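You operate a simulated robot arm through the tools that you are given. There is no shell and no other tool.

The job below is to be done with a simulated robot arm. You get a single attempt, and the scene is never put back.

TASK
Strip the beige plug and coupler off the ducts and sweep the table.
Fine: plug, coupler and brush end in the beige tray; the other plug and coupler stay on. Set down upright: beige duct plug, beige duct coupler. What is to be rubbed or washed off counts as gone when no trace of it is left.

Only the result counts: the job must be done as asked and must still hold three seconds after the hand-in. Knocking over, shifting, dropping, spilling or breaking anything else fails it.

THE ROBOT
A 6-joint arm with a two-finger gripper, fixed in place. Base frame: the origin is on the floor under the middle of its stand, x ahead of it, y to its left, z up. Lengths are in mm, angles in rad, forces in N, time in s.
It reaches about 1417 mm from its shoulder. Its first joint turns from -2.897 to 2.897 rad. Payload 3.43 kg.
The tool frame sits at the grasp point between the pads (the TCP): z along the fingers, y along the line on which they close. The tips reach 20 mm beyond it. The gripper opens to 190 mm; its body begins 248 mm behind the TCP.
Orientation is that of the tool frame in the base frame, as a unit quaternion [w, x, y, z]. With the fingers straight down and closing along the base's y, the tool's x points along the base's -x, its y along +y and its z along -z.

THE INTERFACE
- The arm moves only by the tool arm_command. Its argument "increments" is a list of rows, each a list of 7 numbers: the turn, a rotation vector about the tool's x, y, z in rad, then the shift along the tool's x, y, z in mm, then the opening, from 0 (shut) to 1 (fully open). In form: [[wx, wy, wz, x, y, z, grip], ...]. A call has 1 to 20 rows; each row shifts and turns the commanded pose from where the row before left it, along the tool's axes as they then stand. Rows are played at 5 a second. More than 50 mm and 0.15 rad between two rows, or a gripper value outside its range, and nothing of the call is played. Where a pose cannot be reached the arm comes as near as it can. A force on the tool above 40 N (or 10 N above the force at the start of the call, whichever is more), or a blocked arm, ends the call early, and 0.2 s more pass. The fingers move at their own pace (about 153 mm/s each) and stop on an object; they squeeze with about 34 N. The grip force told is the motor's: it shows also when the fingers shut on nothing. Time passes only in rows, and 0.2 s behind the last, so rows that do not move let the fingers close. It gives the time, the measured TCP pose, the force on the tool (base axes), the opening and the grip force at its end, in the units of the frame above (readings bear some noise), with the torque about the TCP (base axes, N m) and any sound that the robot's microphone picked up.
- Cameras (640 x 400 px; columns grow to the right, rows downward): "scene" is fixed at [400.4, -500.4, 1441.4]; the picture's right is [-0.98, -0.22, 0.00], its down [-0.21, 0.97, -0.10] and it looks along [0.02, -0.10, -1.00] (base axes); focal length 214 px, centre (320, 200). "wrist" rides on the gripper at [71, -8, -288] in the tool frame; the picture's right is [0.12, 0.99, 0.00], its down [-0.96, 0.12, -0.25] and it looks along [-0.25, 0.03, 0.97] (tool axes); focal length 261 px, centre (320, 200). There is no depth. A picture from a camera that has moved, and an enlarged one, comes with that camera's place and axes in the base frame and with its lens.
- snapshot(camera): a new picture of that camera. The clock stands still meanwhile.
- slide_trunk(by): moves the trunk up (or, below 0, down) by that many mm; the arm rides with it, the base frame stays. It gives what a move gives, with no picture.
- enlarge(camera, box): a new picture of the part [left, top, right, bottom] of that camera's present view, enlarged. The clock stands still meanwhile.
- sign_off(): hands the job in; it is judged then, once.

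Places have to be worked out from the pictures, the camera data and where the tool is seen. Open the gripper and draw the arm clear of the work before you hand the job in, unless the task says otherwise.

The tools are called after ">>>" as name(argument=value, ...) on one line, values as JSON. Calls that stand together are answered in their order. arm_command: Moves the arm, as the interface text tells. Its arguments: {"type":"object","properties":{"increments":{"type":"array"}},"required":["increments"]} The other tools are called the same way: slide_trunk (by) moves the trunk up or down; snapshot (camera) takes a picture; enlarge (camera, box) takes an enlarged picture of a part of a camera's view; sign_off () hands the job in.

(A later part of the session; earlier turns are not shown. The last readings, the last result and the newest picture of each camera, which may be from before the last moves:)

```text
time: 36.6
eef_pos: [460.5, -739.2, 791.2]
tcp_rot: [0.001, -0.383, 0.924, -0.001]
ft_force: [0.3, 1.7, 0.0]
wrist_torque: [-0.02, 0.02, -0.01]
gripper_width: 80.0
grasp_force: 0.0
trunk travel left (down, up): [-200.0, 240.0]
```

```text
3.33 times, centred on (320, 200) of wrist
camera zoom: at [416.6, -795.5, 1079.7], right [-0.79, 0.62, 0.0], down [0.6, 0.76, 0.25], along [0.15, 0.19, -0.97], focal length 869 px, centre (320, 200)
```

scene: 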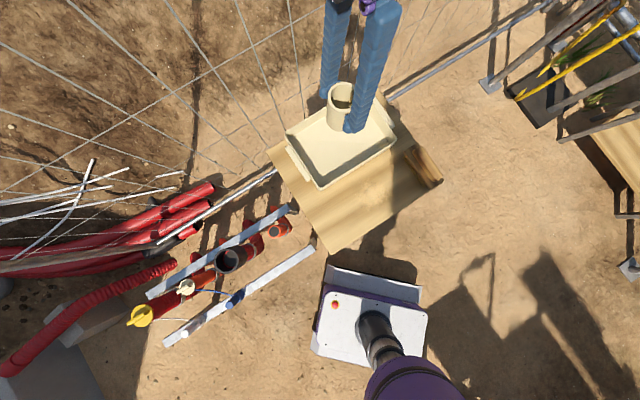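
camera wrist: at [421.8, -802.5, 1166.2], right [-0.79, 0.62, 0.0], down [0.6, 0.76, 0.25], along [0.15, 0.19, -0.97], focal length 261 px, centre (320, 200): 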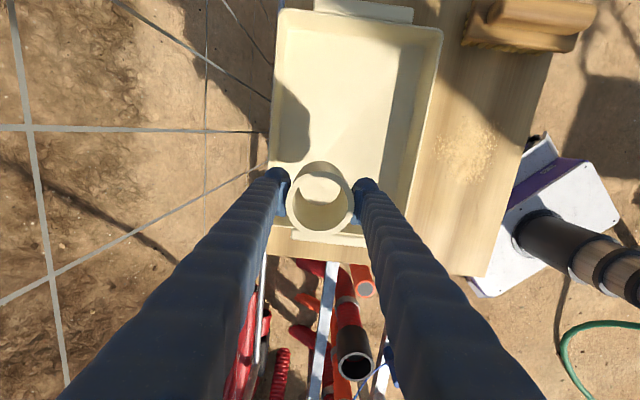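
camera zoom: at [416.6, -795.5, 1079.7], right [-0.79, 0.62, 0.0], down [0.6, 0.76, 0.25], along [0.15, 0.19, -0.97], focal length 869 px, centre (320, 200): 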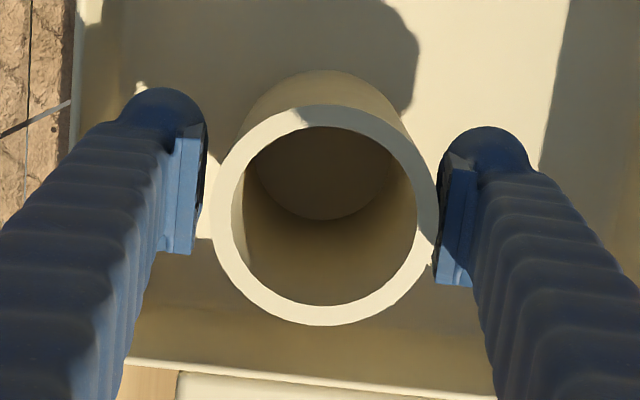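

The coupler is free and standing; the right finger is close, so I centre by 3 mm and lift straight up.

>>> arm_command(increments=[[0, 0, 0, 0, 3, 0, 0.42], [0, 0, 0, 0, 0, -8, 0.42], [0, 0, 0, 0, 0, -15, 0.42], [0, 0, 0, 0, 0, -25, 0.42], [0, 0, 0, 0, 0, -40, 0.42], [0, 0, 0, 0, 0, -48, 0.42], [0, 0, 0, 0, 0, -48, 0.42], [0, 0, 0, 0, 0, 0, 0.42]])

>>> snapshot(camera="wrist")

>>> enlarge(camera="scene", box=[270, 80, 450, 200])

```text
time: 38.4
eef_pos: [458.2, -738.5, 975.1]
tcp_rot: [-0.001, -0.383, 0.924, 0.002]
ft_force: [0.0, 0.3, 0.1]
wrist_torque: [-0.03, 0.01, -0.01]
gripper_width: 79.8
grasp_force: 0.0
trunk travel left (down, up): [-200.0, 240.0]
```

```text
taken
camera wrist: at [414.8, -792.9, 1263.6], right [-0.79, 0.62, 0.0], down [0.6, 0.76, 0.25], along [0.15, 0.19, -0.97], focal length 261 px, centre (320, 200)
```

wrist: 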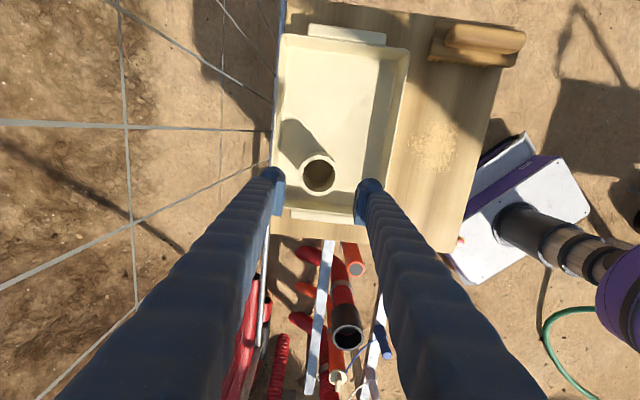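

```text
3.33 times, centred on (360, 140) of scene
camera zoom: at [400.4, -500.4, 1441.4], right [-0.98, -0.22, 0.0], down [-0.21, 0.97, -0.1], along [0.02, -0.1, -1.0], focal length 715 px, centre (187, 400)
```

zoom: 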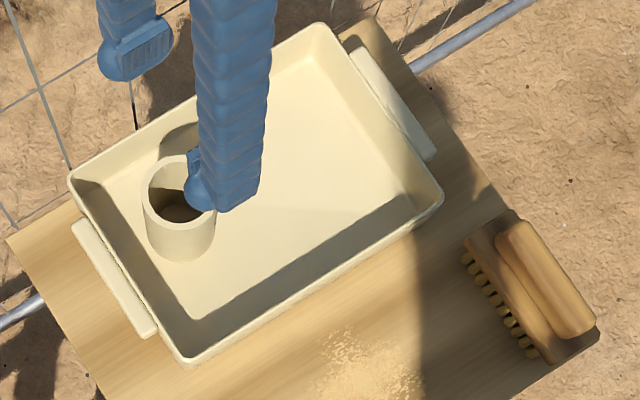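

The coupler stands upright in the tray. Now I travel high along the duct row to above the beige plug.

>>> arm_command(increments=[[0, 0, 0, -43.9, 9.25, 0, 0.42], [0, 0, 0, -43.9, 9.25, 0, 0.42], [0, 0, 0, -43.9, 9.25, 0, 0.42], [0, 0, 0, -43.9, 9.25, 0, 0.42], [0, 0, 0, -43.9, 9.25, 0, 0.42], [0, 0, 0, -43.9, 9.25, 0, 0.42], [0, 0, 0, -43.9, 9.25, 0, 0.42], [0, 0, 0, -43.9, 9.25, 0, 0.42], [0, 0, 0, -43.9, 9.25, 0, 0.42], [0, 0, 0, -43.9, 9.25, 0, 0.42], [0, 0, 0, -43.9, 9.25, 0, 0.42], [0, 0, 0, -43.9, 9.25, 0, 0.42], [0, 0, 0, -43.9, 9.25, 0, 0.42], [0, 0, 0, -43.9, 9.25, 0, 0.42], [0, 0, 0, -43.9, 9.25, 0, 0.42], [0, 0, 0, -43.9, 9.25, 0, 0.42], [0, 0, 0, 0, 0, 45, 0.42], [0, 0, 0, 0, 0, 45, 0.42], [0, 0, 0, 0, 0, 45, 0.42], [0, 0, 0, 0, 0, 0, 0.42]])

>>> snapshot(camera="wrist")

>>> enlarge(camera="wrist", box=[270, 140, 370, 240])

```text
time: 42.6
eef_pos: [850.5, -136.7, 837.8]
tcp_rot: [0.0, -0.383, 0.924, 0.0]
ft_force: [-0.1, -0.6, 0.1]
wrist_torque: [0.0, 0.0, -0.01]
gripper_width: 79.7
grasp_force: 0.0
trunk travel left (down, up): [-200.0, 240.0]
```

```text
taken
camera wrist: at [807.9, -192.4, 1127.0], right [-0.79, 0.62, 0.0], down [0.6, 0.76, 0.25], along [0.15, 0.19, -0.97], focal length 261 px, centre (320, 200)
```

wrist: 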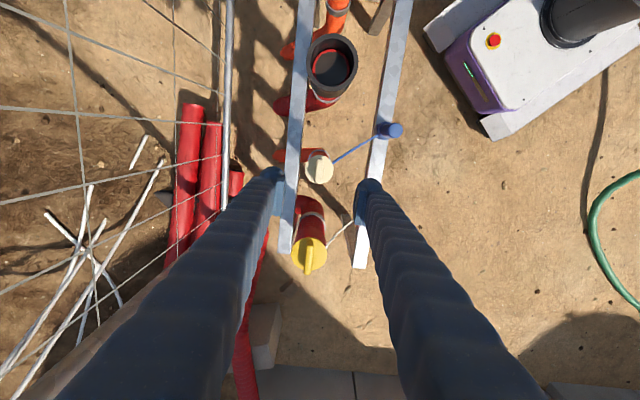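

```text
4.00 times, centred on (320, 190) of wrist
camera zoom: at [807.9, -192.4, 1127.0], right [-0.79, 0.62, 0.0], down [0.6, 0.76, 0.25], along [0.15, 0.19, -0.97], focal length 1043 px, centre (320, 240)
```

zoom: 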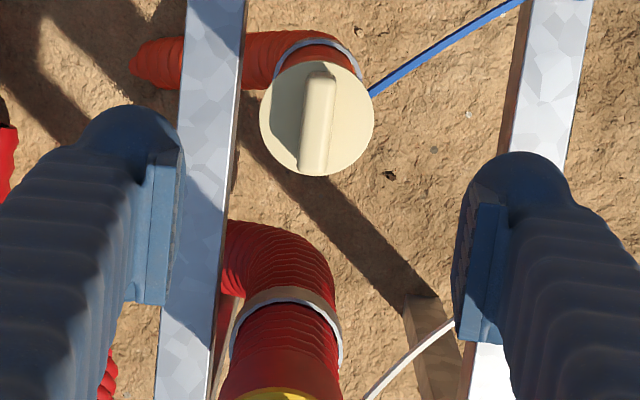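

The plug's flange is about (857, -133), top near z 563, with the fin rising to about z 590 along the row. I centre over it and lower until the fingertips are just above the flange.

>>> arm_command(increments=[[0, 0, 0, -3, 0, 45, 0.42], [0, 0, 0, -3, 0, 45, 0.42], [0, 0, 0, 0, 0, 45, 0.42], [0, 0, 0, 0, 0, 45, 0.42], [0, 0, 0, 0, 0, 40, 0.42], [0, 0, 0, 0, 0, 15, 0.42], [0, 0, 0, 0, 0, 0, 0.42]])

>>> enlarge(camera="wrist", box=[240, 130, 400, 270])

>>> snapshot(camera="scene")

```text
time: 44.2
eef_pos: [854.7, -132.8, 603.9]
tcp_rot: [0.0, -0.383, 0.924, 0.0]
ft_force: [0.8, 0.6, 0.0]
wrist_torque: [0.0, -0.04, 0.03]
gripper_width: 80.0
grasp_force: 0.1
trunk travel left (down, up): [-200.0, 240.0]
```

```text
2.86 times, centred on (320, 200) of wrist
camera zoom: at [811.8, -187.9, 893.1], right [-0.79, 0.62, 0.0], down [0.6, 0.76, 0.25], along [0.15, 0.19, -0.97], focal length 745 px, centre (320, 200)
```

zoom: 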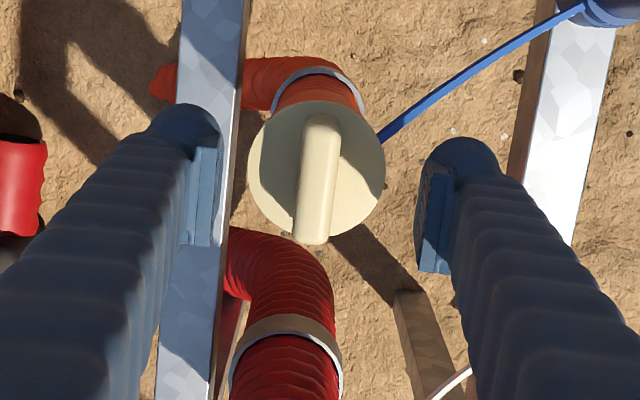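

```text
taken
```

scene: 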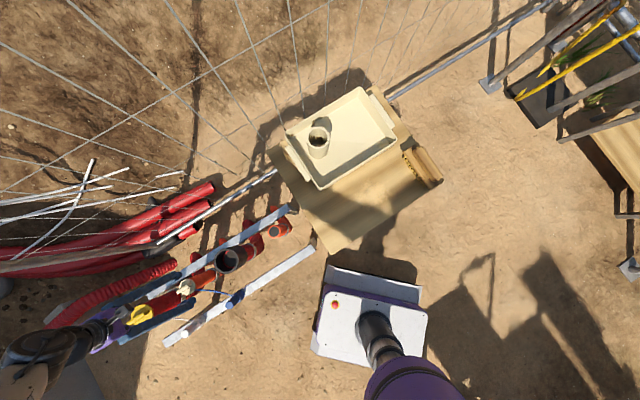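

The fin is centred between the pads and the flange is roughly 35 mm below the grasp point. I lower 13 mm and close on the fin.

>>> arm_command(increments=[[0, 0, 0, 0, -1, 5, 0.42], [0, 0, 0, 0, 0, 4, 0.42], [0, 0, 0, 0, 0, 4, 0.42], [0, 0, 0, 0, 0, 0, 0.42]])

>>> enlarge(camera="wrist", box=[240, 130, 400, 270])

```text
time: 45.2
eef_pos: [856.9, -132.8, 592.3]
tcp_rot: [0.0, -0.383, 0.924, 0.0]
ft_force: [-0.8, 0.6, 0.3]
wrist_torque: [-0.04, -0.04, -0.01]
gripper_width: 79.8
grasp_force: 0.0
trunk travel left (down, up): [-200.0, 240.0]
```

```text
2.86 times, centred on (320, 200) of wrist
camera zoom: at [812.8, -188.6, 880.5], right [-0.79, 0.62, 0.0], down [0.6, 0.76, 0.25], along [0.15, 0.19, -0.97], focal length 745 px, centre (320, 200)
```

zoom: 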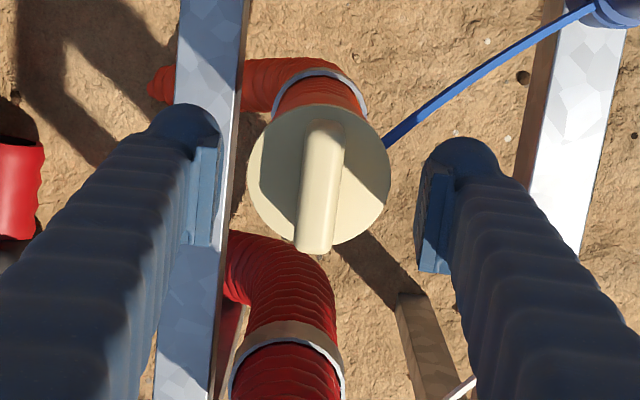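

The tips are now just about at flange level, so I close here without going lower.

>>> arm_command(increments=[[0, 0, 0, 0, 0, 0, 0.25], [0, 0, 0, 0, 0, 0, 0.15], [0, 0, 0, 0, 0, 0, 0], [0, 0, 0, 0, 0, 0, 0], [0, 0, 0, 0, 0, 0, 0]])

>>> enlarge(camera="wrist", box=[240, 130, 400, 270])

```text
time: 46.4
eef_pos: [855.2, -134.3, 590.9]
tcp_rot: [0.0, -0.382, 0.924, 0.0]
ft_force: [3.2, -2.8, -1.2]
wrist_torque: [-0.04, -0.04, 0.04]
gripper_width: 14.5
grasp_force: 33.7
trunk travel left (down, up): [-200.0, 240.0]
```

```text
2.86 times, centred on (320, 200) of wrist
camera zoom: at [813.0, -189.0, 880.5], right [-0.79, 0.62, 0.0], down [0.6, 0.76, 0.25], along [0.15, 0.19, -0.97], focal length 745 px, centre (320, 200)
```

zoom: 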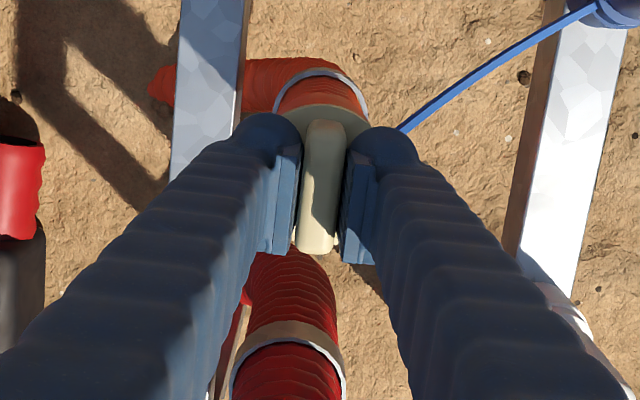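

The fin is gripped (14.5 mm, 34 N). I pull up a little to feel whether the plug is held.

>>> arm_command(increments=[[0, 0, 0, 0, 0, -2, 0], [0, 0, 0, 0, 0, -3, 0], [0, 0, 0, 0, 0, -3, 0], [0, 0, 0, 0, 0, 0, 0]])

>>> enlarge(camera="wrist", box=[240, 130, 400, 270])

```text
time: 47.4
eef_pos: [856.7, -132.8, 599.5]
tcp_rot: [0.0, -0.383, 0.924, 0.0]
ft_force: [-0.5, -0.3, -0.1]
wrist_torque: [0.0, 0.0, -0.02]
gripper_width: 14.8
grasp_force: 33.6
trunk travel left (down, up): [-200.0, 240.0]
```

```text
2.86 times, centred on (320, 200) of wrist
camera zoom: at [812.9, -189.0, 888.0], right [-0.79, 0.62, 0.0], down [0.6, 0.76, 0.25], along [0.15, 0.19, -0.97], focal length 745 px, centre (320, 200)
```

zoom: 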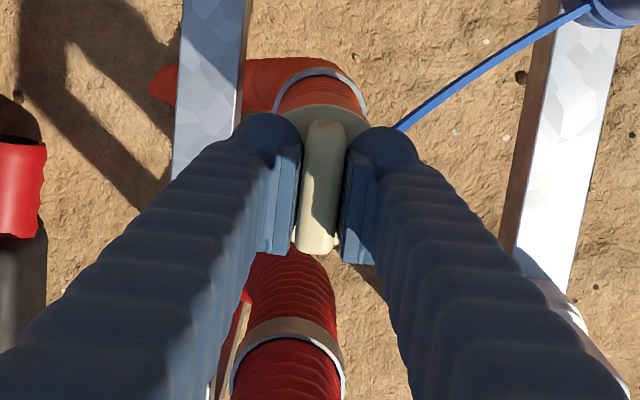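

The plug rises with no resistance. I lift it another 40 mm and check what the cord does.

>>> arm_command(increments=[[0, 0, 0, 0, 0, -8, 0], [0, 0, 0, 0, 0, -8, 0], [0, 0, 0, 0, 0, -12, 0], [0, 0, 0, 0, 0, -12, 0], [0, 0, 0, 0, 0, 0, 0]])

>>> snapshot(camera="wrist")

>>> enlarge(camera="scene", box=[120, 240, 260, 340])

```text
time: 48.6
eef_pos: [856.4, -134.5, 637.9]
tcp_rot: [0.0, -0.383, 0.924, 0.0]
ft_force: [-1.4, 0.5, -1.0]
wrist_torque: [-0.01, 0.0, 0.01]
gripper_width: 14.4
grasp_force: 33.9
trunk travel left (down, up): [-200.0, 240.0]
```

```text
taken
camera wrist: at [813.0, -189.1, 927.8], right [-0.79, 0.62, 0.0], down [0.6, 0.76, 0.25], along [0.15, 0.19, -0.97], focal length 261 px, centre (320, 200)
```

wrist: 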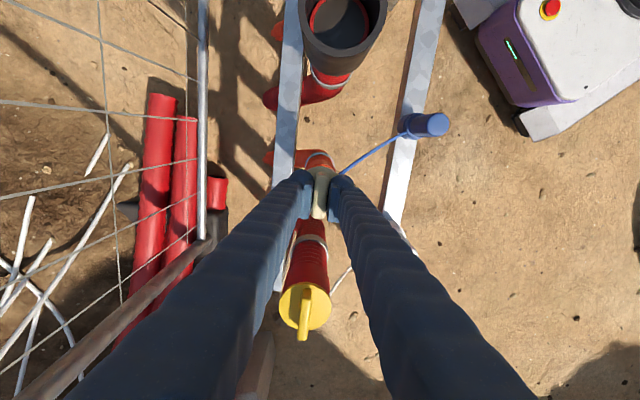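

```text
4.00 times, centred on (190, 290) of scene
camera zoom: at [400.4, -500.4, 1441.4], right [-0.98, -0.22, 0.0], down [-0.21, 0.97, -0.1], along [0.02, -0.1, -1.0], focal length 858 px, centre (840, -160)
```

zoom: 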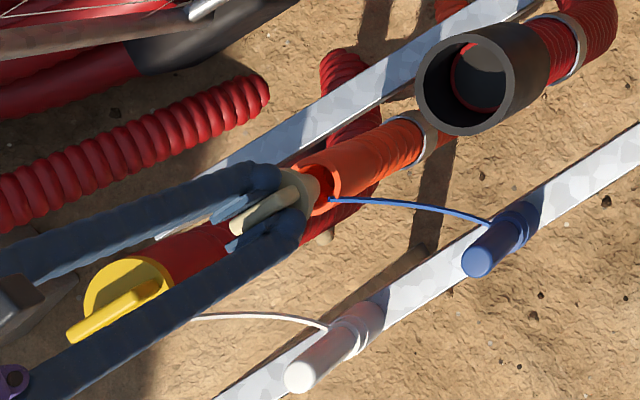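

>>> enlarge(camera="wrist", box=[270, 100, 450, 220])

>>> enlarge(camera="scene", box=[170, 265, 240, 315])

```text
3.33 times, centred on (360, 160) of wrist
camera zoom: at [813.0, -189.1, 927.8], right [-0.79, 0.62, 0.0], down [0.6, 0.76, 0.25], along [0.15, 0.19, -0.97], focal length 869 px, centre (187, 333)
```

zoom: 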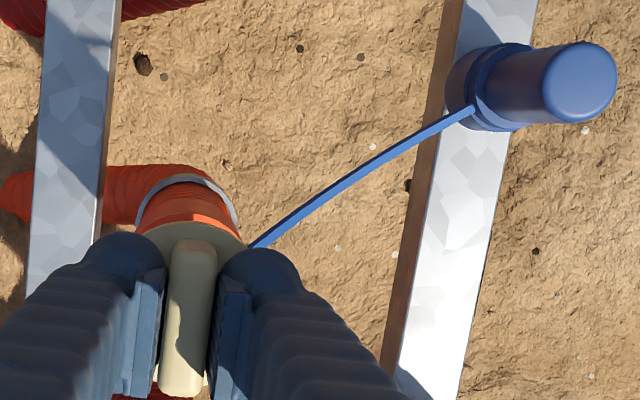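

```text
8.00 times, centred on (205, 290) of scene
camera zoom: at [400.4, -500.4, 1441.4], right [-0.98, -0.22, 0.0], down [-0.21, 0.97, -0.1], along [0.02, -0.1, -1.0], focal length 1716 px, centre (1240, -520)
```

zoom: 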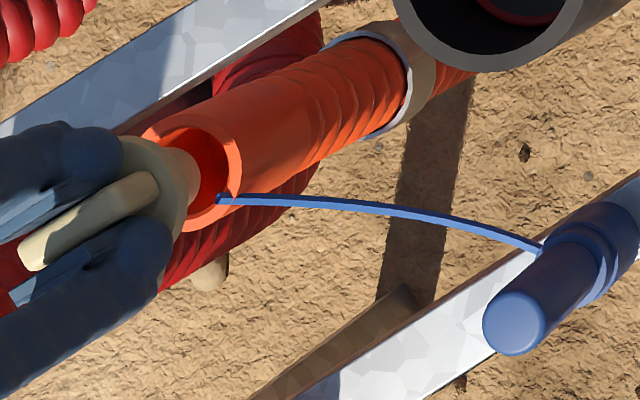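

The cord enters the open duct over its rim and is not tied to the plug, so it stays behind. I lift the plug clear and check again.

>>> arm_command(increments=[[0, 0, 0, 0, 0, -12, 0], [0, 0, 0, 0, 0, -15, 0], [0, 0, 0, 0, 0, -20, 0], [0, 0, 0, 0, 0, -30, 0], [0, 0, 0, 0, 0, -40, 0], [0, 0, 0, 0, 0, -45, 0], [0, 0, 0, 0, 0, 0, 0]])

>>> enlarge(camera="wrist", box=[270, 100, 450, 220])

>>> enlarge(camera="scene", box=[100, 240, 260, 350])

```text
time: 50.2
eef_pos: [856.8, -134.7, 800.4]
tcp_rot: [-0.002, -0.383, 0.924, 0.0]
ft_force: [0.3, -0.8, 0.7]
wrist_torque: [-0.04, -0.02, -0.03]
gripper_width: 14.6
grasp_force: 34.0
trunk travel left (down, up): [-200.0, 240.0]
```

```text
3.33 times, centred on (360, 160) of wrist
camera zoom: at [813.7, -189.8, 1090.7], right [-0.79, 0.62, 0.0], down [0.6, 0.76, 0.25], along [0.15, 0.19, -0.97], focal length 869 px, centre (187, 333)
```

zoom: 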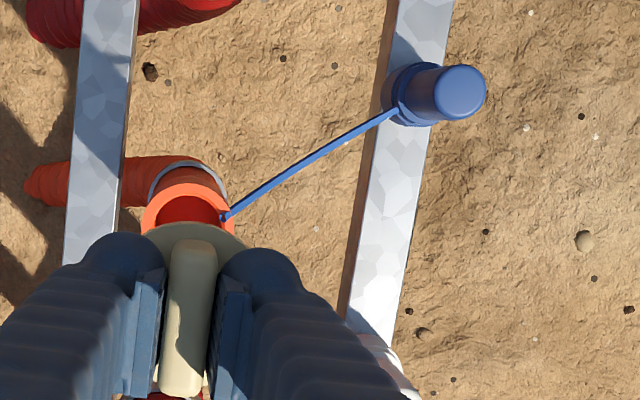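

```text
3.64 times, centred on (180, 295) of scene
camera zoom: at [400.4, -500.4, 1441.4], right [-0.98, -0.22, 0.0], down [-0.21, 0.97, -0.1], along [0.02, -0.1, -1.0], focal length 780 px, centre (829, -146)
```

zoom: 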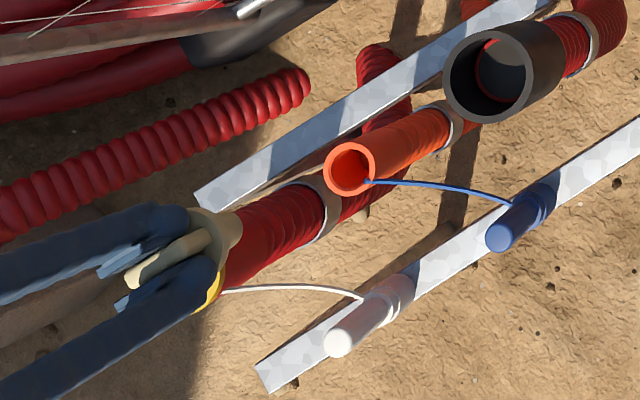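

The plug is free (its spigot shows below the flange) and the cord stayed with the duct. I raise it and carry it high back over the tray.

>>> arm_command(increments=[[0, 0, 0, 0, 0, -44, 0], [0, 0, 0, 0, 0, -44, 0], [0, 0, 0, 0, 0, -44, 0], [0, 0, 0, 0, 0, -44, 0], [0, 0, 0, 44.7, -4.6, 0, 0], [0, 0, 0, 44.7, -4.6, 0, 0], [0, 0, 0, 44.7, -4.6, 0, 0], [0, 0, 0, 44.7, -4.6, 0, 0], [0, 0, 0, 44.7, -4.6, 0, 0], [0, 0, 0, 44.7, -4.6, 0, 0], [0, 0, 0, 44.7, -4.6, 0, 0], [0, 0, 0, 44.7, -4.6, 0, 0], [0, 0, 0, 44.7, -4.6, 0, 0], [0, 0, 0, 44.7, -4.6, 0, 0], [0, 0, 0, 44.7, -4.6, 0, 0], [0, 0, 0, 44.7, -4.6, 0, 0], [0, 0, 0, 44.7, -4.6, 0, 0], [0, 0, 0, 44.7, -4.6, 0, 0], [0, 0, 0, 44.7, -4.6, 0, 0], [0, 0, 0, 44.7, -4.6, 0, 0]])

```text
time: 54.4
eef_pos: [403.7, -691.8, 977.2]
tcp_rot: [0.0, -0.383, 0.924, 0.0]
ft_force: [-0.8, -0.6, -0.2]
wrist_torque: [-0.05, -0.06, 0.01]
gripper_width: 14.5
grasp_force: 34.0
trunk travel left (down, up): [-200.0, 240.0]
```

Now I turn the tool a quarter turn about its axis so the fingers close along the tray's long side and stay clear of the coupler.

>>> arm_command(increments=[[0, 0, 0.1428, 0, 0, 0, 0], [0, 0, 0.1428, 0, 0, 0, 0], [0, 0, 0.1428, 0, 0, 0, 0], [0, 0, 0.1428, 0, 0, 0, 0], [0, 0, 0.1428, 0, 0, 0, 0], [0, 0, 0.1428, 0, 0, 0, 0], [0, 0, 0.1428, 0, 0, 0, 0], [0, 0, 0.1428, 0, 0, 0, 0], [0, 0, 0.1428, 0, 0, 0, 0], [0, 0, 0.1428, 0, 0, 0, 0], [0, 0, 0.1428, 0, 0, 0, 0], [0, 0, 0, 0, 0, 0, 0]])

>>> snapshot(camera="wrist")

>>> enlarge(camera="scene", box=[270, 80, 450, 200])

```text
time: 57.0
eef_pos: [402.6, -691.5, 977.5]
tcp_rot: [0.0, 0.384, 0.923, 0.0]
ft_force: [0.3, 0.2, -0.8]
wrist_torque: [-0.02, -0.01, 0.02]
gripper_width: 14.9
grasp_force: 33.7
trunk travel left (down, up): [-200.0, 240.0]
```

```text
taken
camera wrist: at [346.3, -647.1, 1266.8], right [0.62, 0.79, 0.0], down [0.76, -0.6, 0.25], along [0.19, -0.15, -0.97], focal length 261 px, centre (320, 200)
```

wrist: 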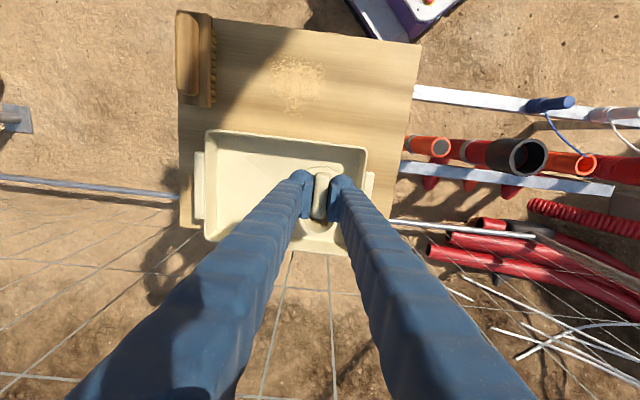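

```text
3.33 times, centred on (360, 140) of scene
camera zoom: at [400.4, -500.4, 1441.4], right [-0.98, -0.22, 0.0], down [-0.21, 0.97, -0.1], along [0.02, -0.1, -1.0], focal length 715 px, centre (187, 400)
```

zoom: 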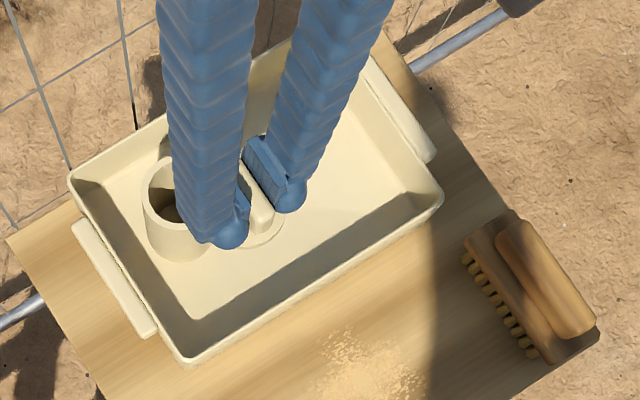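

>>> enlarge(camera="wrist", box=[160, 0, 440, 140])

>>> enlarge(camera="wrist", box=[190, 120, 390, 260])

```text
2.29 times, centred on (300, 70) of wrist
camera zoom: at [346.3, -647.1, 1266.8], right [0.62, 0.79, 0.0], down [0.76, -0.6, 0.25], along [0.19, -0.15, -0.97], focal length 596 px, centre (366, 497)
```

zoom: 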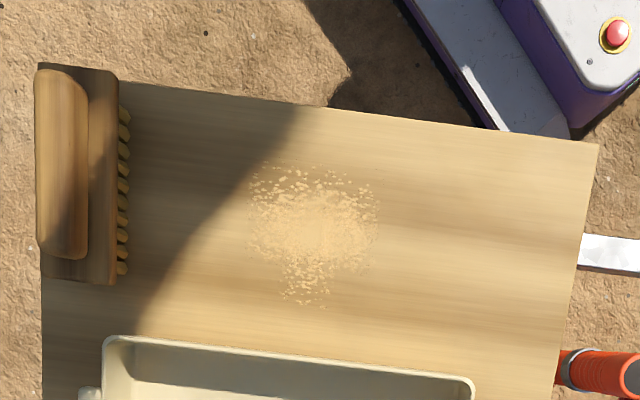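

```text
2.86 times, centred on (290, 190) of wrist
camera zoom: at [346.3, -647.1, 1266.8], right [0.62, 0.79, 0.0], down [0.76, -0.6, 0.25], along [0.19, -0.15, -0.97], focal length 745 px, centre (406, 229)
```

zoom: 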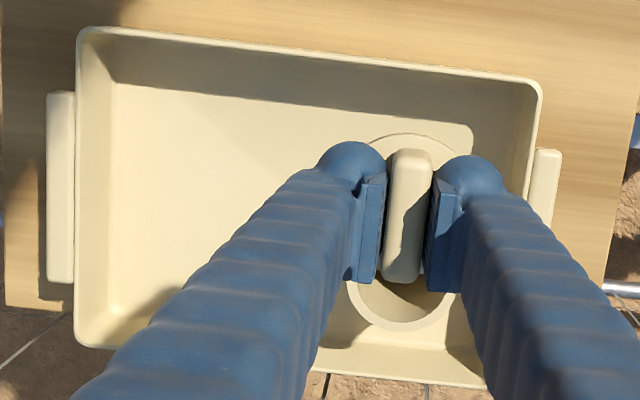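

The plug hangs over the free spot beside the coupler (n-side wall and coupler both about 10 mm clear). I lower it, quickly at first and then gently.

>>> arm_command(increments=[[0, 0, 0, 3, 0, 30, 0], [0, 0, 0, 0, 0, 30, 0], [0, 0, 0, 0, 0, 30, 0], [0, 0, 0, 0, 0, 20, 0], [0, 0, 0, 0, 0, 10, 0], [0, 0, 0, 0, 0, 5, 0], [0, 0, 0, 0, 0, 0, 0]])

>>> enlarge(camera="wrist", box=[220, 130, 420, 270])

>>> enlarge(camera="scene", box=[270, 80, 450, 200])

```text
time: 58.6
eef_pos: [399.1, -688.8, 852.7]
tcp_rot: [0.0, 0.383, 0.924, 0.001]
ft_force: [-0.1, 0.1, -0.7]
wrist_torque: [-0.01, 0.02, -0.01]
gripper_width: 14.8
grasp_force: 33.9
trunk travel left (down, up): [-200.0, 240.0]
```

```text
2.86 times, centred on (320, 200) of wrist
camera zoom: at [344.0, -645.4, 1141.9], right [0.62, 0.79, 0.0], down [0.76, -0.6, 0.25], along [0.19, -0.15, -0.97], focal length 745 px, centre (320, 200)
```

zoom: 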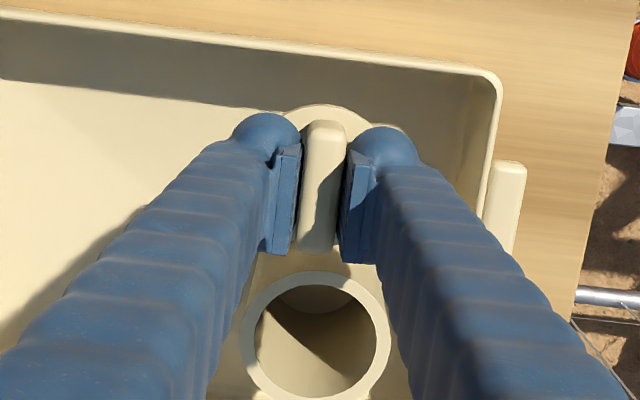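

```text
3.33 times, centred on (360, 140) of scene
camera zoom: at [400.4, -500.4, 1441.4], right [-0.98, -0.22, 0.0], down [-0.21, 0.97, -0.1], along [0.02, -0.1, -1.0], focal length 715 px, centre (187, 400)
```

zoom: 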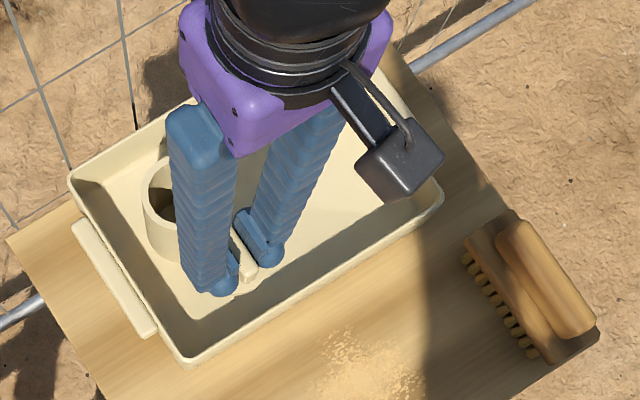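

Clearances look right. I continue down in small steps, looking for floor contact.

>>> arm_command(increments=[[0, 0, 0, 0, 0, 4, 0], [0, 0, 0, 0, 0, 4, 0], [0, 0, 0, 0, 0, 4, 0], [0, 0, 0, 0, 0, 3, 0], [0, 0, 0, 0, 0, 0, 0]])

```text
time: 59.8
eef_pos: [399.9, -690.0, 837.4]
tcp_rot: [0.0, 0.382, 0.924, 0.0]
ft_force: [-0.2, 0.6, -1.4]
wrist_torque: [0.02, -0.01, 0.0]
gripper_width: 14.7
grasp_force: 33.3
trunk travel left (down, up): [-200.0, 240.0]
```

>>> arm_command(increments=[[0, 0, 0, 0, 0, 3, 0], [0, 0, 0, 0, 0, 3, 0], [0, 0, 0, 0, 0, 2, 0], [0, 0, 0, 0, 0, 2, 0], [0, 0, 0, 0, 0, 0, 0]])

```text
time: 61.0
eef_pos: [400.2, -690.5, 828.2]
tcp_rot: [0.0, 0.383, 0.924, 0.001]
ft_force: [-0.2, -0.6, -1.1]
wrist_torque: [0.01, -0.03, 0.01]
gripper_width: 14.6
grasp_force: 33.9
trunk travel left (down, up): [-200.0, 240.0]
```

No contact at z 828; I go on by 2 mm steps.

>>> arm_command(increments=[[0, 0, 0, 0, 0, 2, 0], [0, 0, 0, 0, 0, 2, 0], [0, 0, 0, 0, 0, 2, 0], [0, 0, 0, 0, 0, 0, 0]])

```text
time: 62.0
eef_pos: [399.2, -689.1, 821.3]
tcp_rot: [0.0, 0.382, 0.924, 0.0]
ft_force: [0.5, 0.3, 0.1]
wrist_torque: [-0.01, 0.0, 0.01]
gripper_width: 14.8
grasp_force: 34.4
trunk travel left (down, up): [-200.0, 240.0]
```

>>> arm_command(increments=[[0, 0, 0, 0, 0, 2, 0], [0, 0, 0, 0, 0, 2, 0], [0, 0, 0, 0, 0, 0, 0]])

>>> enlarge(camera="scene", box=[300, 110, 370, 160])

```text
time: 62.8
eef_pos: [399.6, -690.8, 817.3]
tcp_rot: [0.0, 0.382, 0.924, 0.001]
ft_force: [0.4, -0.3, -1.7]
wrist_torque: [0.02, 0.01, 0.01]
gripper_width: 14.7
grasp_force: 34.0
trunk travel left (down, up): [-200.0, 240.0]
```

```text
8.00 times, centred on (335, 135) of scene
camera zoom: at [400.4, -500.4, 1441.4], right [-0.98, -0.22, 0.0], down [-0.21, 0.97, -0.1], along [0.02, -0.1, -1.0], focal length 1716 px, centre (200, 720)
```

zoom: 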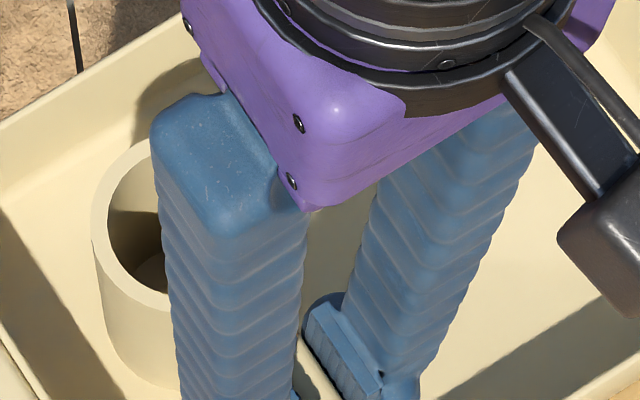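

Still no contact at 817; continuing down gently.

>>> arm_command(increments=[[0, 0, 0, 0, 0, 2, 0], [0, 0, 0, 0, 0, 2, 0], [0, 0, 0, 0, 0, 0, 0]])

```text
time: 63.6
eef_pos: [400.9, -688.3, 812.7]
tcp_rot: [0.0, 0.382, 0.924, 0.0]
ft_force: [-0.1, 0.1, -0.7]
wrist_torque: [-0.01, 0.0, 0.0]
gripper_width: 14.5
grasp_force: 34.0
trunk travel left (down, up): [-200.0, 240.0]
```

>>> arm_command(increments=[[0, 0, 0, 0, 0, 2, 0], [0, 0, 0, 0, 0, 2, 0], [0, 0, 0, 0, 0, 0, 0]])

```text
time: 64.4
eef_pos: [399.8, -688.4, 809.6]
tcp_rot: [0.0, 0.383, 0.924, 0.0]
ft_force: [-0.5, 0.2, -0.8]
wrist_torque: [0.01, 0.04, 0.02]
gripper_width: 14.5
grasp_force: 34.3
trunk travel left (down, up): [-200.0, 240.0]
```

>>> arm_command(increments=[[0, 0, 0, 0, 0, 2, 0], [0, 0, 0, 0, 0, 1.5, 0], [0, 0, 0, 0, 0, 0, 0]])

```text
time: 65.2
eef_pos: [399.5, -688.9, 807.9]
tcp_rot: [0.0, 0.383, 0.924, 0.0]
ft_force: [-0.5, 0.1, -0.2]
wrist_torque: [0.01, 0.0, 0.01]
gripper_width: 14.7
grasp_force: 34.0
trunk travel left (down, up): [-200.0, 240.0]
```

>>> arm_command(increments=[[0, 0, 0, 0, 0, 2, 0], [0, 0, 0, 0, 0, 0, 0]])

```text
time: 65.8
eef_pos: [399.6, -688.4, 804.3]
tcp_rot: [-0.001, 0.383, 0.924, 0.0]
ft_force: [-1.2, 1.2, -1.0]
wrist_torque: [0.05, 0.03, 0.03]
gripper_width: 14.9
grasp_force: 34.2
trunk travel left (down, up): [-200.0, 240.0]
```

>>> arm_command(increments=[[0, 0, 0, 0, 0, 2, 0], [0, 0, 0, 0, 0, 0, 0]])

```text
time: 66.4
eef_pos: [400.7, -688.4, 803.2]
tcp_rot: [0.001, 0.383, 0.924, 0.001]
ft_force: [0.0, -0.4, -0.3]
wrist_torque: [-0.01, 0.0, 0.01]
gripper_width: 14.5
grasp_force: 34.0
trunk travel left (down, up): [-200.0, 240.0]
```

>>> arm_command(increments=[[0, 0, 0, 0, 0, 2, 0], [0, 0, 0, 0, 0, 0, 0]])

>>> enlarge(camera="wrist", box=[220, 130, 420, 270])

```text
time: 67.0
eef_pos: [399.6, -689.8, 801.2]
tcp_rot: [0.0, 0.382, 0.924, 0.0]
ft_force: [0.7, 1.1, -0.7]
wrist_torque: [0.0, -0.01, 0.03]
gripper_width: 14.8
grasp_force: 34.0
trunk travel left (down, up): [-200.0, 240.0]
```

```text
2.86 times, centred on (320, 200) of wrist
camera zoom: at [344.5, -645.5, 1090.2], right [0.62, 0.79, 0.0], down [0.76, -0.6, 0.25], along [0.19, -0.15, -0.97], focal length 745 px, centre (320, 200)
```

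zoom: 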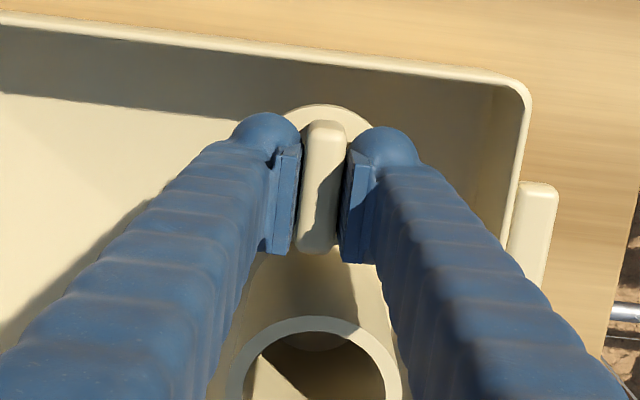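

Still free at 801. I continue with 2 mm single steps.

>>> arm_command(increments=[[0, 0, 0, 0, 0, 2, 0], [0, 0, 0, 0, 0, 0, 0]])

```text
time: 67.6
eef_pos: [399.3, -689.1, 799.2]
tcp_rot: [-0.001, 0.383, 0.924, 0.0]
ft_force: [-0.3, -0.1, -0.1]
wrist_torque: [0.02, 0.01, 0.01]
gripper_width: 14.8
grasp_force: 33.5
trunk travel left (down, up): [-200.0, 240.0]
```

>>> arm_command(increments=[[0, 0, 0, 0, 0, 2, 0], [0, 0, 0, 0, 0, 0, 0]])

```text
time: 68.2
eef_pos: [400.2, -689.7, 797.0]
tcp_rot: [0.0, 0.383, 0.924, 0.0]
ft_force: [0.5, -0.5, -1.5]
wrist_torque: [0.01, -0.02, 0.0]
gripper_width: 14.4
grasp_force: 34.2
trunk travel left (down, up): [-200.0, 240.0]
```

>>> arm_command(increments=[[0, 0, 0, 0, 0, 2, 0], [0, 0, 0, 0, 0, 0, 0]])

```text
time: 68.8
eef_pos: [399.2, -689.8, 794.6]
tcp_rot: [0.0, 0.382, 0.924, 0.0]
ft_force: [0.5, 0.0, -0.3]
wrist_torque: [0.04, 0.02, -0.03]
gripper_width: 14.7
grasp_force: 33.1
trunk travel left (down, up): [-200.0, 240.0]
```

>>> arm_command(increments=[[0, 0, 0, 0, 0, 2, 0], [0, 0, 0, 0, 0, 0, 0]])

```text
time: 69.4
eef_pos: [399.8, -688.3, 793.1]
tcp_rot: [0.0, 0.383, 0.924, 0.0]
ft_force: [-0.5, 0.3, -0.6]
wrist_torque: [-0.01, 0.01, 0.02]
gripper_width: 14.7
grasp_force: 33.8
trunk travel left (down, up): [-200.0, 240.0]
```

>>> arm_command(increments=[[0, 0, 0, 0, 0, 2, 0], [0, 0, 0, 0, 0, 0, 0]])

>>> enlarge(camera="scene", box=[280, 110, 380, 200])

```text
time: 70.0
eef_pos: [398.2, -688.3, 790.1]
tcp_rot: [0.001, 0.383, 0.924, 0.0]
ft_force: [-0.4, 0.4, -0.2]
wrist_torque: [-0.03, -0.01, -0.02]
gripper_width: 14.4
grasp_force: 34.0
trunk travel left (down, up): [-200.0, 240.0]
```

```text
4.44 times, centred on (330, 155) of scene
camera zoom: at [400.4, -500.4, 1441.4], right [-0.98, -0.22, 0.0], down [-0.21, 0.97, -0.1], along [0.02, -0.1, -1.0], focal length 953 px, centre (276, 400)
```

zoom: 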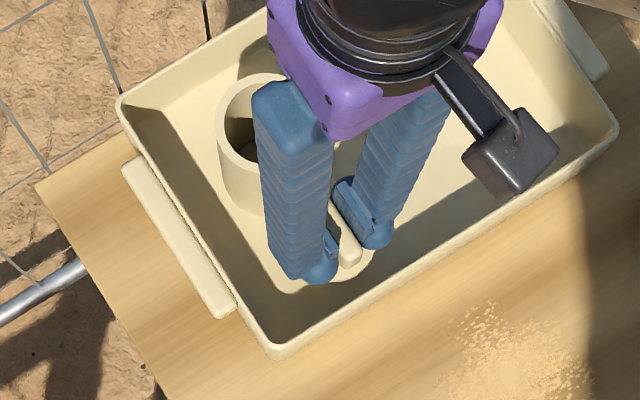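

Still no contact at 790; I keep stepping down 2 mm at a time.

>>> arm_command(increments=[[0, 0, 0, 0, 0, 2, 0], [0, 0, 0, 0, 0, 0, 0]])

```text
time: 70.6
eef_pos: [398.5, -689.0, 790.3]
tcp_rot: [0.001, 0.383, 0.924, -0.001]
ft_force: [-1.5, 4.0, 18.5]
wrist_torque: [0.29, 0.21, 0.02]
gripper_width: 14.6
grasp_force: 34.0
trunk travel left (down, up): [-200.0, 240.0]
```

Contact at z 790 with 18 N. I back off 2 mm of command to relax before releasing.

>>> arm_command(increments=[[0, 0, 0, 0, 0, -1.6, 0], [0, 0, 0, 0, 0, 0, 0], [0, 0, 0, 0, 0, 0, 0]])

```text
time: 71.4
eef_pos: [399.6, -688.2, 790.7]
tcp_rot: [-0.001, 0.382, 0.924, 0.0]
ft_force: [0.4, -2.1, 5.0]
wrist_torque: [-0.02, -0.03, 0.0]
gripper_width: 14.5
grasp_force: 33.9
trunk travel left (down, up): [-200.0, 240.0]
```

>>> arm_command(increments=[[0, 0, 0, 0, 0, -0.4, 0], [0, 0, 0, 0, 0, 0, 0.1], [0, 0, 0, 0, 0, 0, 0.16], [0, 0, 0, 0, 0, 0, 0.18], [0, 0, 0, 0, 0, 0, 0.18]])

>>> enlarge(camera="wrist", box=[220, 130, 420, 270])

```text
time: 72.6
eef_pos: [399.6, -688.5, 791.2]
tcp_rot: [0.0, 0.384, 0.924, -0.001]
ft_force: [-0.9, 0.4, -0.8]
wrist_torque: [0.01, 0.01, 0.02]
gripper_width: 34.0
grasp_force: 0.0
trunk travel left (down, up): [-200.0, 240.0]
```

```text
2.86 times, centred on (320, 200) of wrist
camera zoom: at [344.4, -644.5, 1079.9], right [0.62, 0.79, 0.0], down [0.76, -0.6, 0.25], along [0.19, -0.15, -0.97], focal length 745 px, centre (320, 200)
```

zoom: 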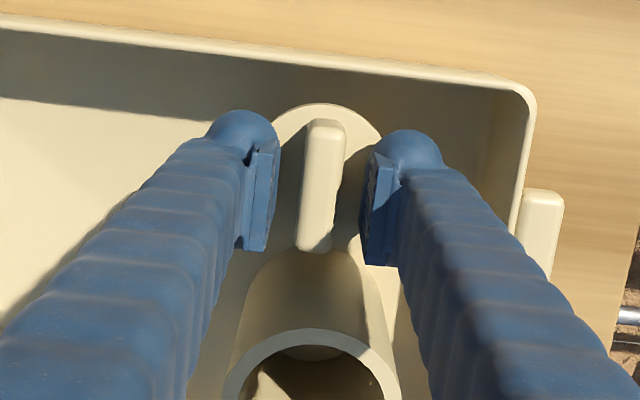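

The plug stands free between the fingers. I lift the hand straight up out of the tray.

>>> arm_command(increments=[[0, 0, 0, 0, 0, -8, 0.18], [0, 0, 0, 0, 0, -15, 0.18], [0, 0, 0, 0, 0, -25, 0.18], [0, 0, 0, 0, 0, -40, 0.18], [0, 0, 0, 0, 0, -45, 0.18], [0, 0, 0, 0, 0, -45, 0.18], [0, 0, 0, 0, 0, 0, 0.18]])

>>> snapshot(camera="wrist")

>>> enlarge(camera="scene", box=[270, 80, 450, 200])

```text
time: 74.2
eef_pos: [401.9, -691.2, 970.2]
tcp_rot: [0.0, 0.383, 0.924, 0.0]
ft_force: [0.2, 0.6, 0.7]
wrist_torque: [-0.07, 0.03, 0.01]
gripper_width: 33.8
grasp_force: 0.0
trunk travel left (down, up): [-200.0, 240.0]
```

```text
taken
camera wrist: at [346.0, -647.2, 1259.2], right [0.62, 0.79, 0.0], down [0.76, -0.6, 0.25], along [0.19, -0.15, -0.97], focal length 261 px, centre (320, 200)
```

wrist: 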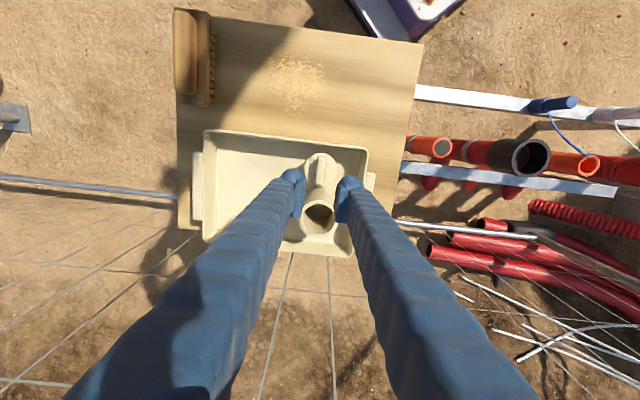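

```text
3.33 times, centred on (360, 140) of scene
camera zoom: at [400.4, -500.4, 1441.4], right [-0.98, -0.22, 0.0], down [-0.21, 0.97, -0.1], along [0.02, -0.1, -1.0], focal length 715 px, centre (187, 400)
```

zoom: 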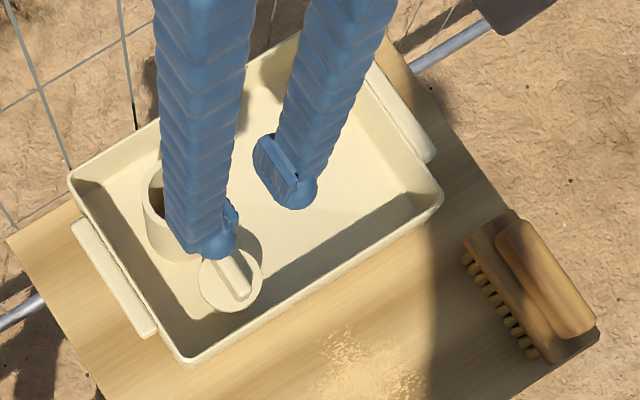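

Plug and coupler both stand upright in the tray. Next the brush: its grip centre is about a point 441 mm down the row axis, near (120, -743), top about z 798; I move above it with the fingers opening to 80 mm.

>>> arm_command(increments=[[0, 0, 0, 23.3, -33.8, 0, 0.3], [0, 0, 0, 23.3, -33.8, 0, 0.42], [0, 0, 0, 23.3, -33.8, 0, 0.42], [0, 0, 0, 23.3, -33.8, 0, 0.42], [0, 0, 0, 23.3, -33.8, 0, 0.42], [0, 0, 0, 23.3, -33.8, 0, 0.42], [0, 0, 0, 23.3, -33.8, 0, 0.42], [0, 0, 0, 0, 0, 40, 0.42], [0, 0, 0, 0, 0, 40, 0.42], [0, 0, 0, 0, 0, 0, 0.42]])

>>> snapshot(camera="wrist")

>>> enlarge(camera="wrist", box=[220, 120, 420, 260])

>>> enlarge(camera="scene", box=[270, 80, 450, 200])

```text
time: 76.4
eef_pos: [115.1, -741.1, 887.0]
tcp_rot: [0.0, 0.383, 0.924, 0.0]
ft_force: [-0.8, -0.4, -0.9]
wrist_torque: [0.05, -0.06, -0.03]
gripper_width: 79.7
grasp_force: 0.1
trunk travel left (down, up): [-200.0, 240.0]
```

```text
taken
camera wrist: at [60.1, -697.3, 1176.6], right [0.62, 0.79, 0.0], down [0.76, -0.6, 0.25], along [0.19, -0.15, -0.97], focal length 261 px, centre (320, 200)
```

wrist: 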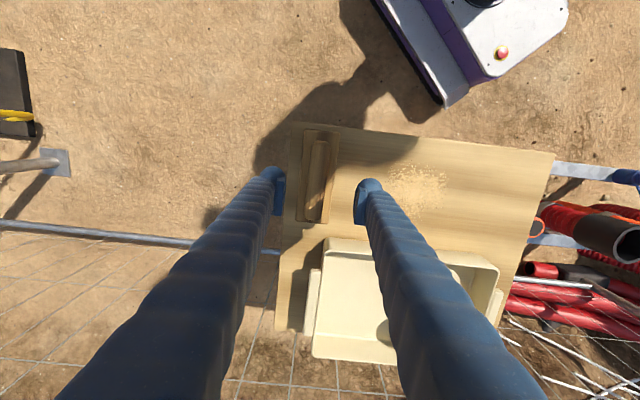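

```text
2.86 times, centred on (320, 190) of wrist
camera zoom: at [60.1, -697.3, 1176.6], right [0.62, 0.79, 0.0], down [0.76, -0.6, 0.25], along [0.19, -0.15, -0.97], focal length 745 px, centre (320, 229)
```

zoom: 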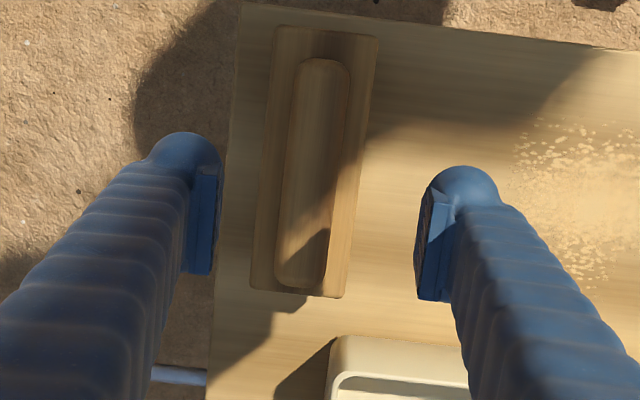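

```text
3.33 times, centred on (360, 140) of scene
camera zoom: at [400.4, -500.4, 1441.4], right [-0.98, -0.22, 0.0], down [-0.21, 0.97, -0.1], along [0.02, -0.1, -1.0], focal length 715 px, centre (187, 400)
```

zoom: 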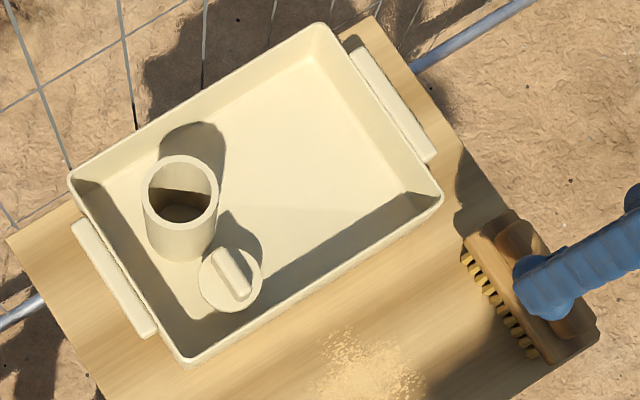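

The handle's centre is 3–4 mm toward the left finger and it is aligned with the tool. I correct that and lower to just above the handle, then look again.

>>> arm_command(increments=[[0, 0, 0, 1, -3.5, 35, 0.42], [0, 0, 0, 0, 0, 25, 0.42], [0, 0, 0, 0, 0, 12, 0.42], [0, 0, 0, 0, 0, 0, 0.42]])

>>> enlarge(camera="wrist", box=[220, 120, 420, 260])

>>> enlarge(camera="scene", box=[380, 120, 460, 200])

```text
time: 77.4
eef_pos: [112.7, -741.7, 816.6]
tcp_rot: [-0.001, 0.382, 0.924, 0.0]
ft_force: [-0.2, -0.1, -0.4]
wrist_torque: [0.0, 0.0, 0.01]
gripper_width: 79.6
grasp_force: 0.1
trunk travel left (down, up): [-200.0, 240.0]
```

```text
2.86 times, centred on (320, 190) of wrist
camera zoom: at [57.7, -698.7, 1105.5], right [0.62, 0.79, 0.0], down [0.76, -0.6, 0.25], along [0.19, -0.15, -0.97], focal length 745 px, centre (320, 229)
```

zoom: 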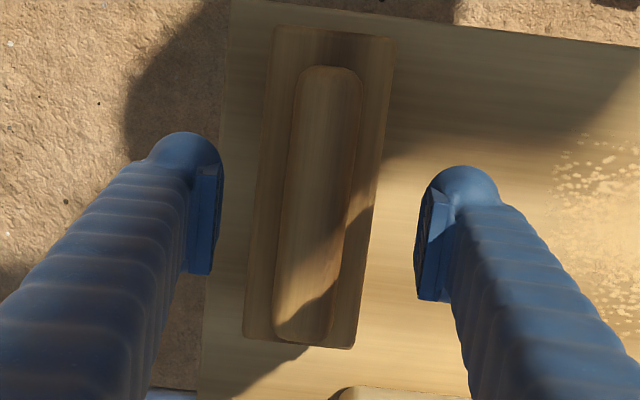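

```text
5.00 times, centred on (420, 160) of scene
camera zoom: at [400.4, -500.4, 1441.4], right [-0.98, -0.22, 0.0], down [-0.21, 0.97, -0.1], along [0.02, -0.1, -1.0], focal length 1072 px, centre (-180, 400)
```

zoom: 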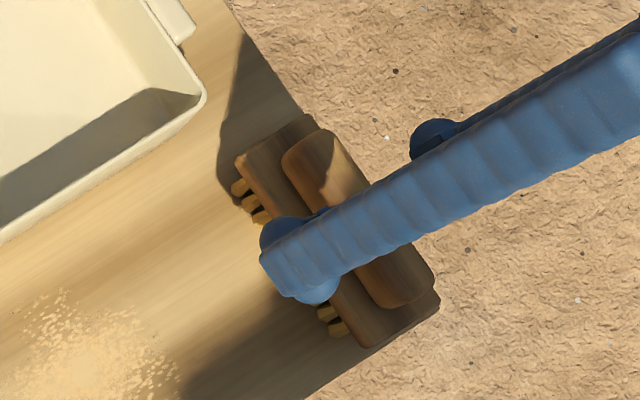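

Well centred. I lower in small steps so the pads straddle the handle without pressing on the block.

>>> arm_command(increments=[[0, 0, 0, 1, -1, 6, 0.42], [0, 0, 0, 0, 0, 5, 0.42], [0, 0, 0, 0, 0, 5, 0.42], [0, 0, 0, 0, 0, 3, 0.42], [0, 0, 0, 0, 0, 0, 0.42]])

>>> enlarge(camera="wrist", box=[220, 120, 420, 260])

>>> enlarge(camera="scene", box=[400, 130, 450, 180])

```text
time: 78.6
eef_pos: [112.9, -743.2, 797.3]
tcp_rot: [0.0, 0.383, 0.924, 0.0]
ft_force: [0.4, 0.5, 0.7]
wrist_torque: [0.05, 0.0, 0.0]
gripper_width: 80.0
grasp_force: 0.0
trunk travel left (down, up): [-200.0, 240.0]
```

```text
2.86 times, centred on (320, 190) of wrist
camera zoom: at [56.2, -699.3, 1086.2], right [0.62, 0.79, 0.0], down [0.76, -0.6, 0.25], along [0.19, -0.15, -0.97], focal length 745 px, centre (320, 229)
```

zoom: 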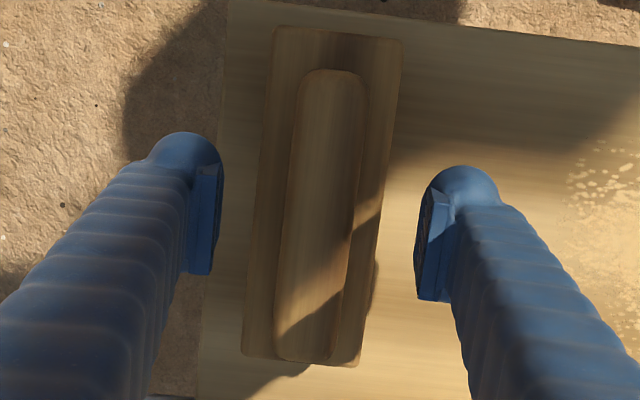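

```text
8.00 times, centred on (425, 155) of scene
camera zoom: at [400.4, -500.4, 1441.4], right [-0.98, -0.22, 0.0], down [-0.21, 0.97, -0.1], along [0.02, -0.1, -1.0], focal length 1716 px, centre (-520, 560)
```

zoom: 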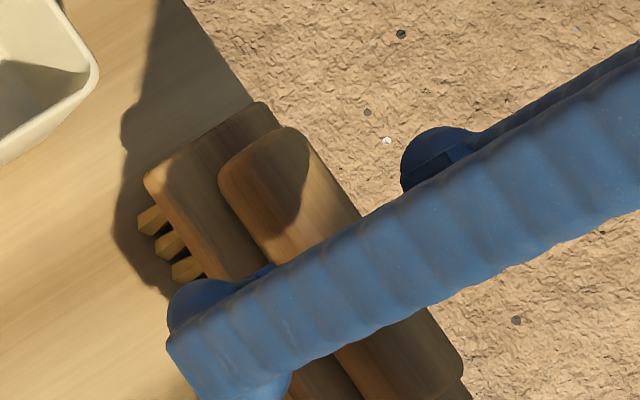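

The handle's top is about level with the grasp point. I lower about 11 mm more while watching the force.

>>> arm_command(increments=[[0, 0, 0, 0, 0, 4, 0.42], [0, 0, 0, 0, 0, 4, 0.42], [0, 0, 0, 0, 0, 3, 0.42], [0, 0, 0, 0, 0, 0, 0.42]])

```text
time: 79.6
eef_pos: [112.7, -743.3, 786.7]
tcp_rot: [0.001, 0.383, 0.924, -0.001]
ft_force: [-0.5, 0.2, 0.1]
wrist_torque: [-0.03, -0.01, 0.02]
gripper_width: 79.6
grasp_force: 0.0
trunk travel left (down, up): [-200.0, 240.0]
```

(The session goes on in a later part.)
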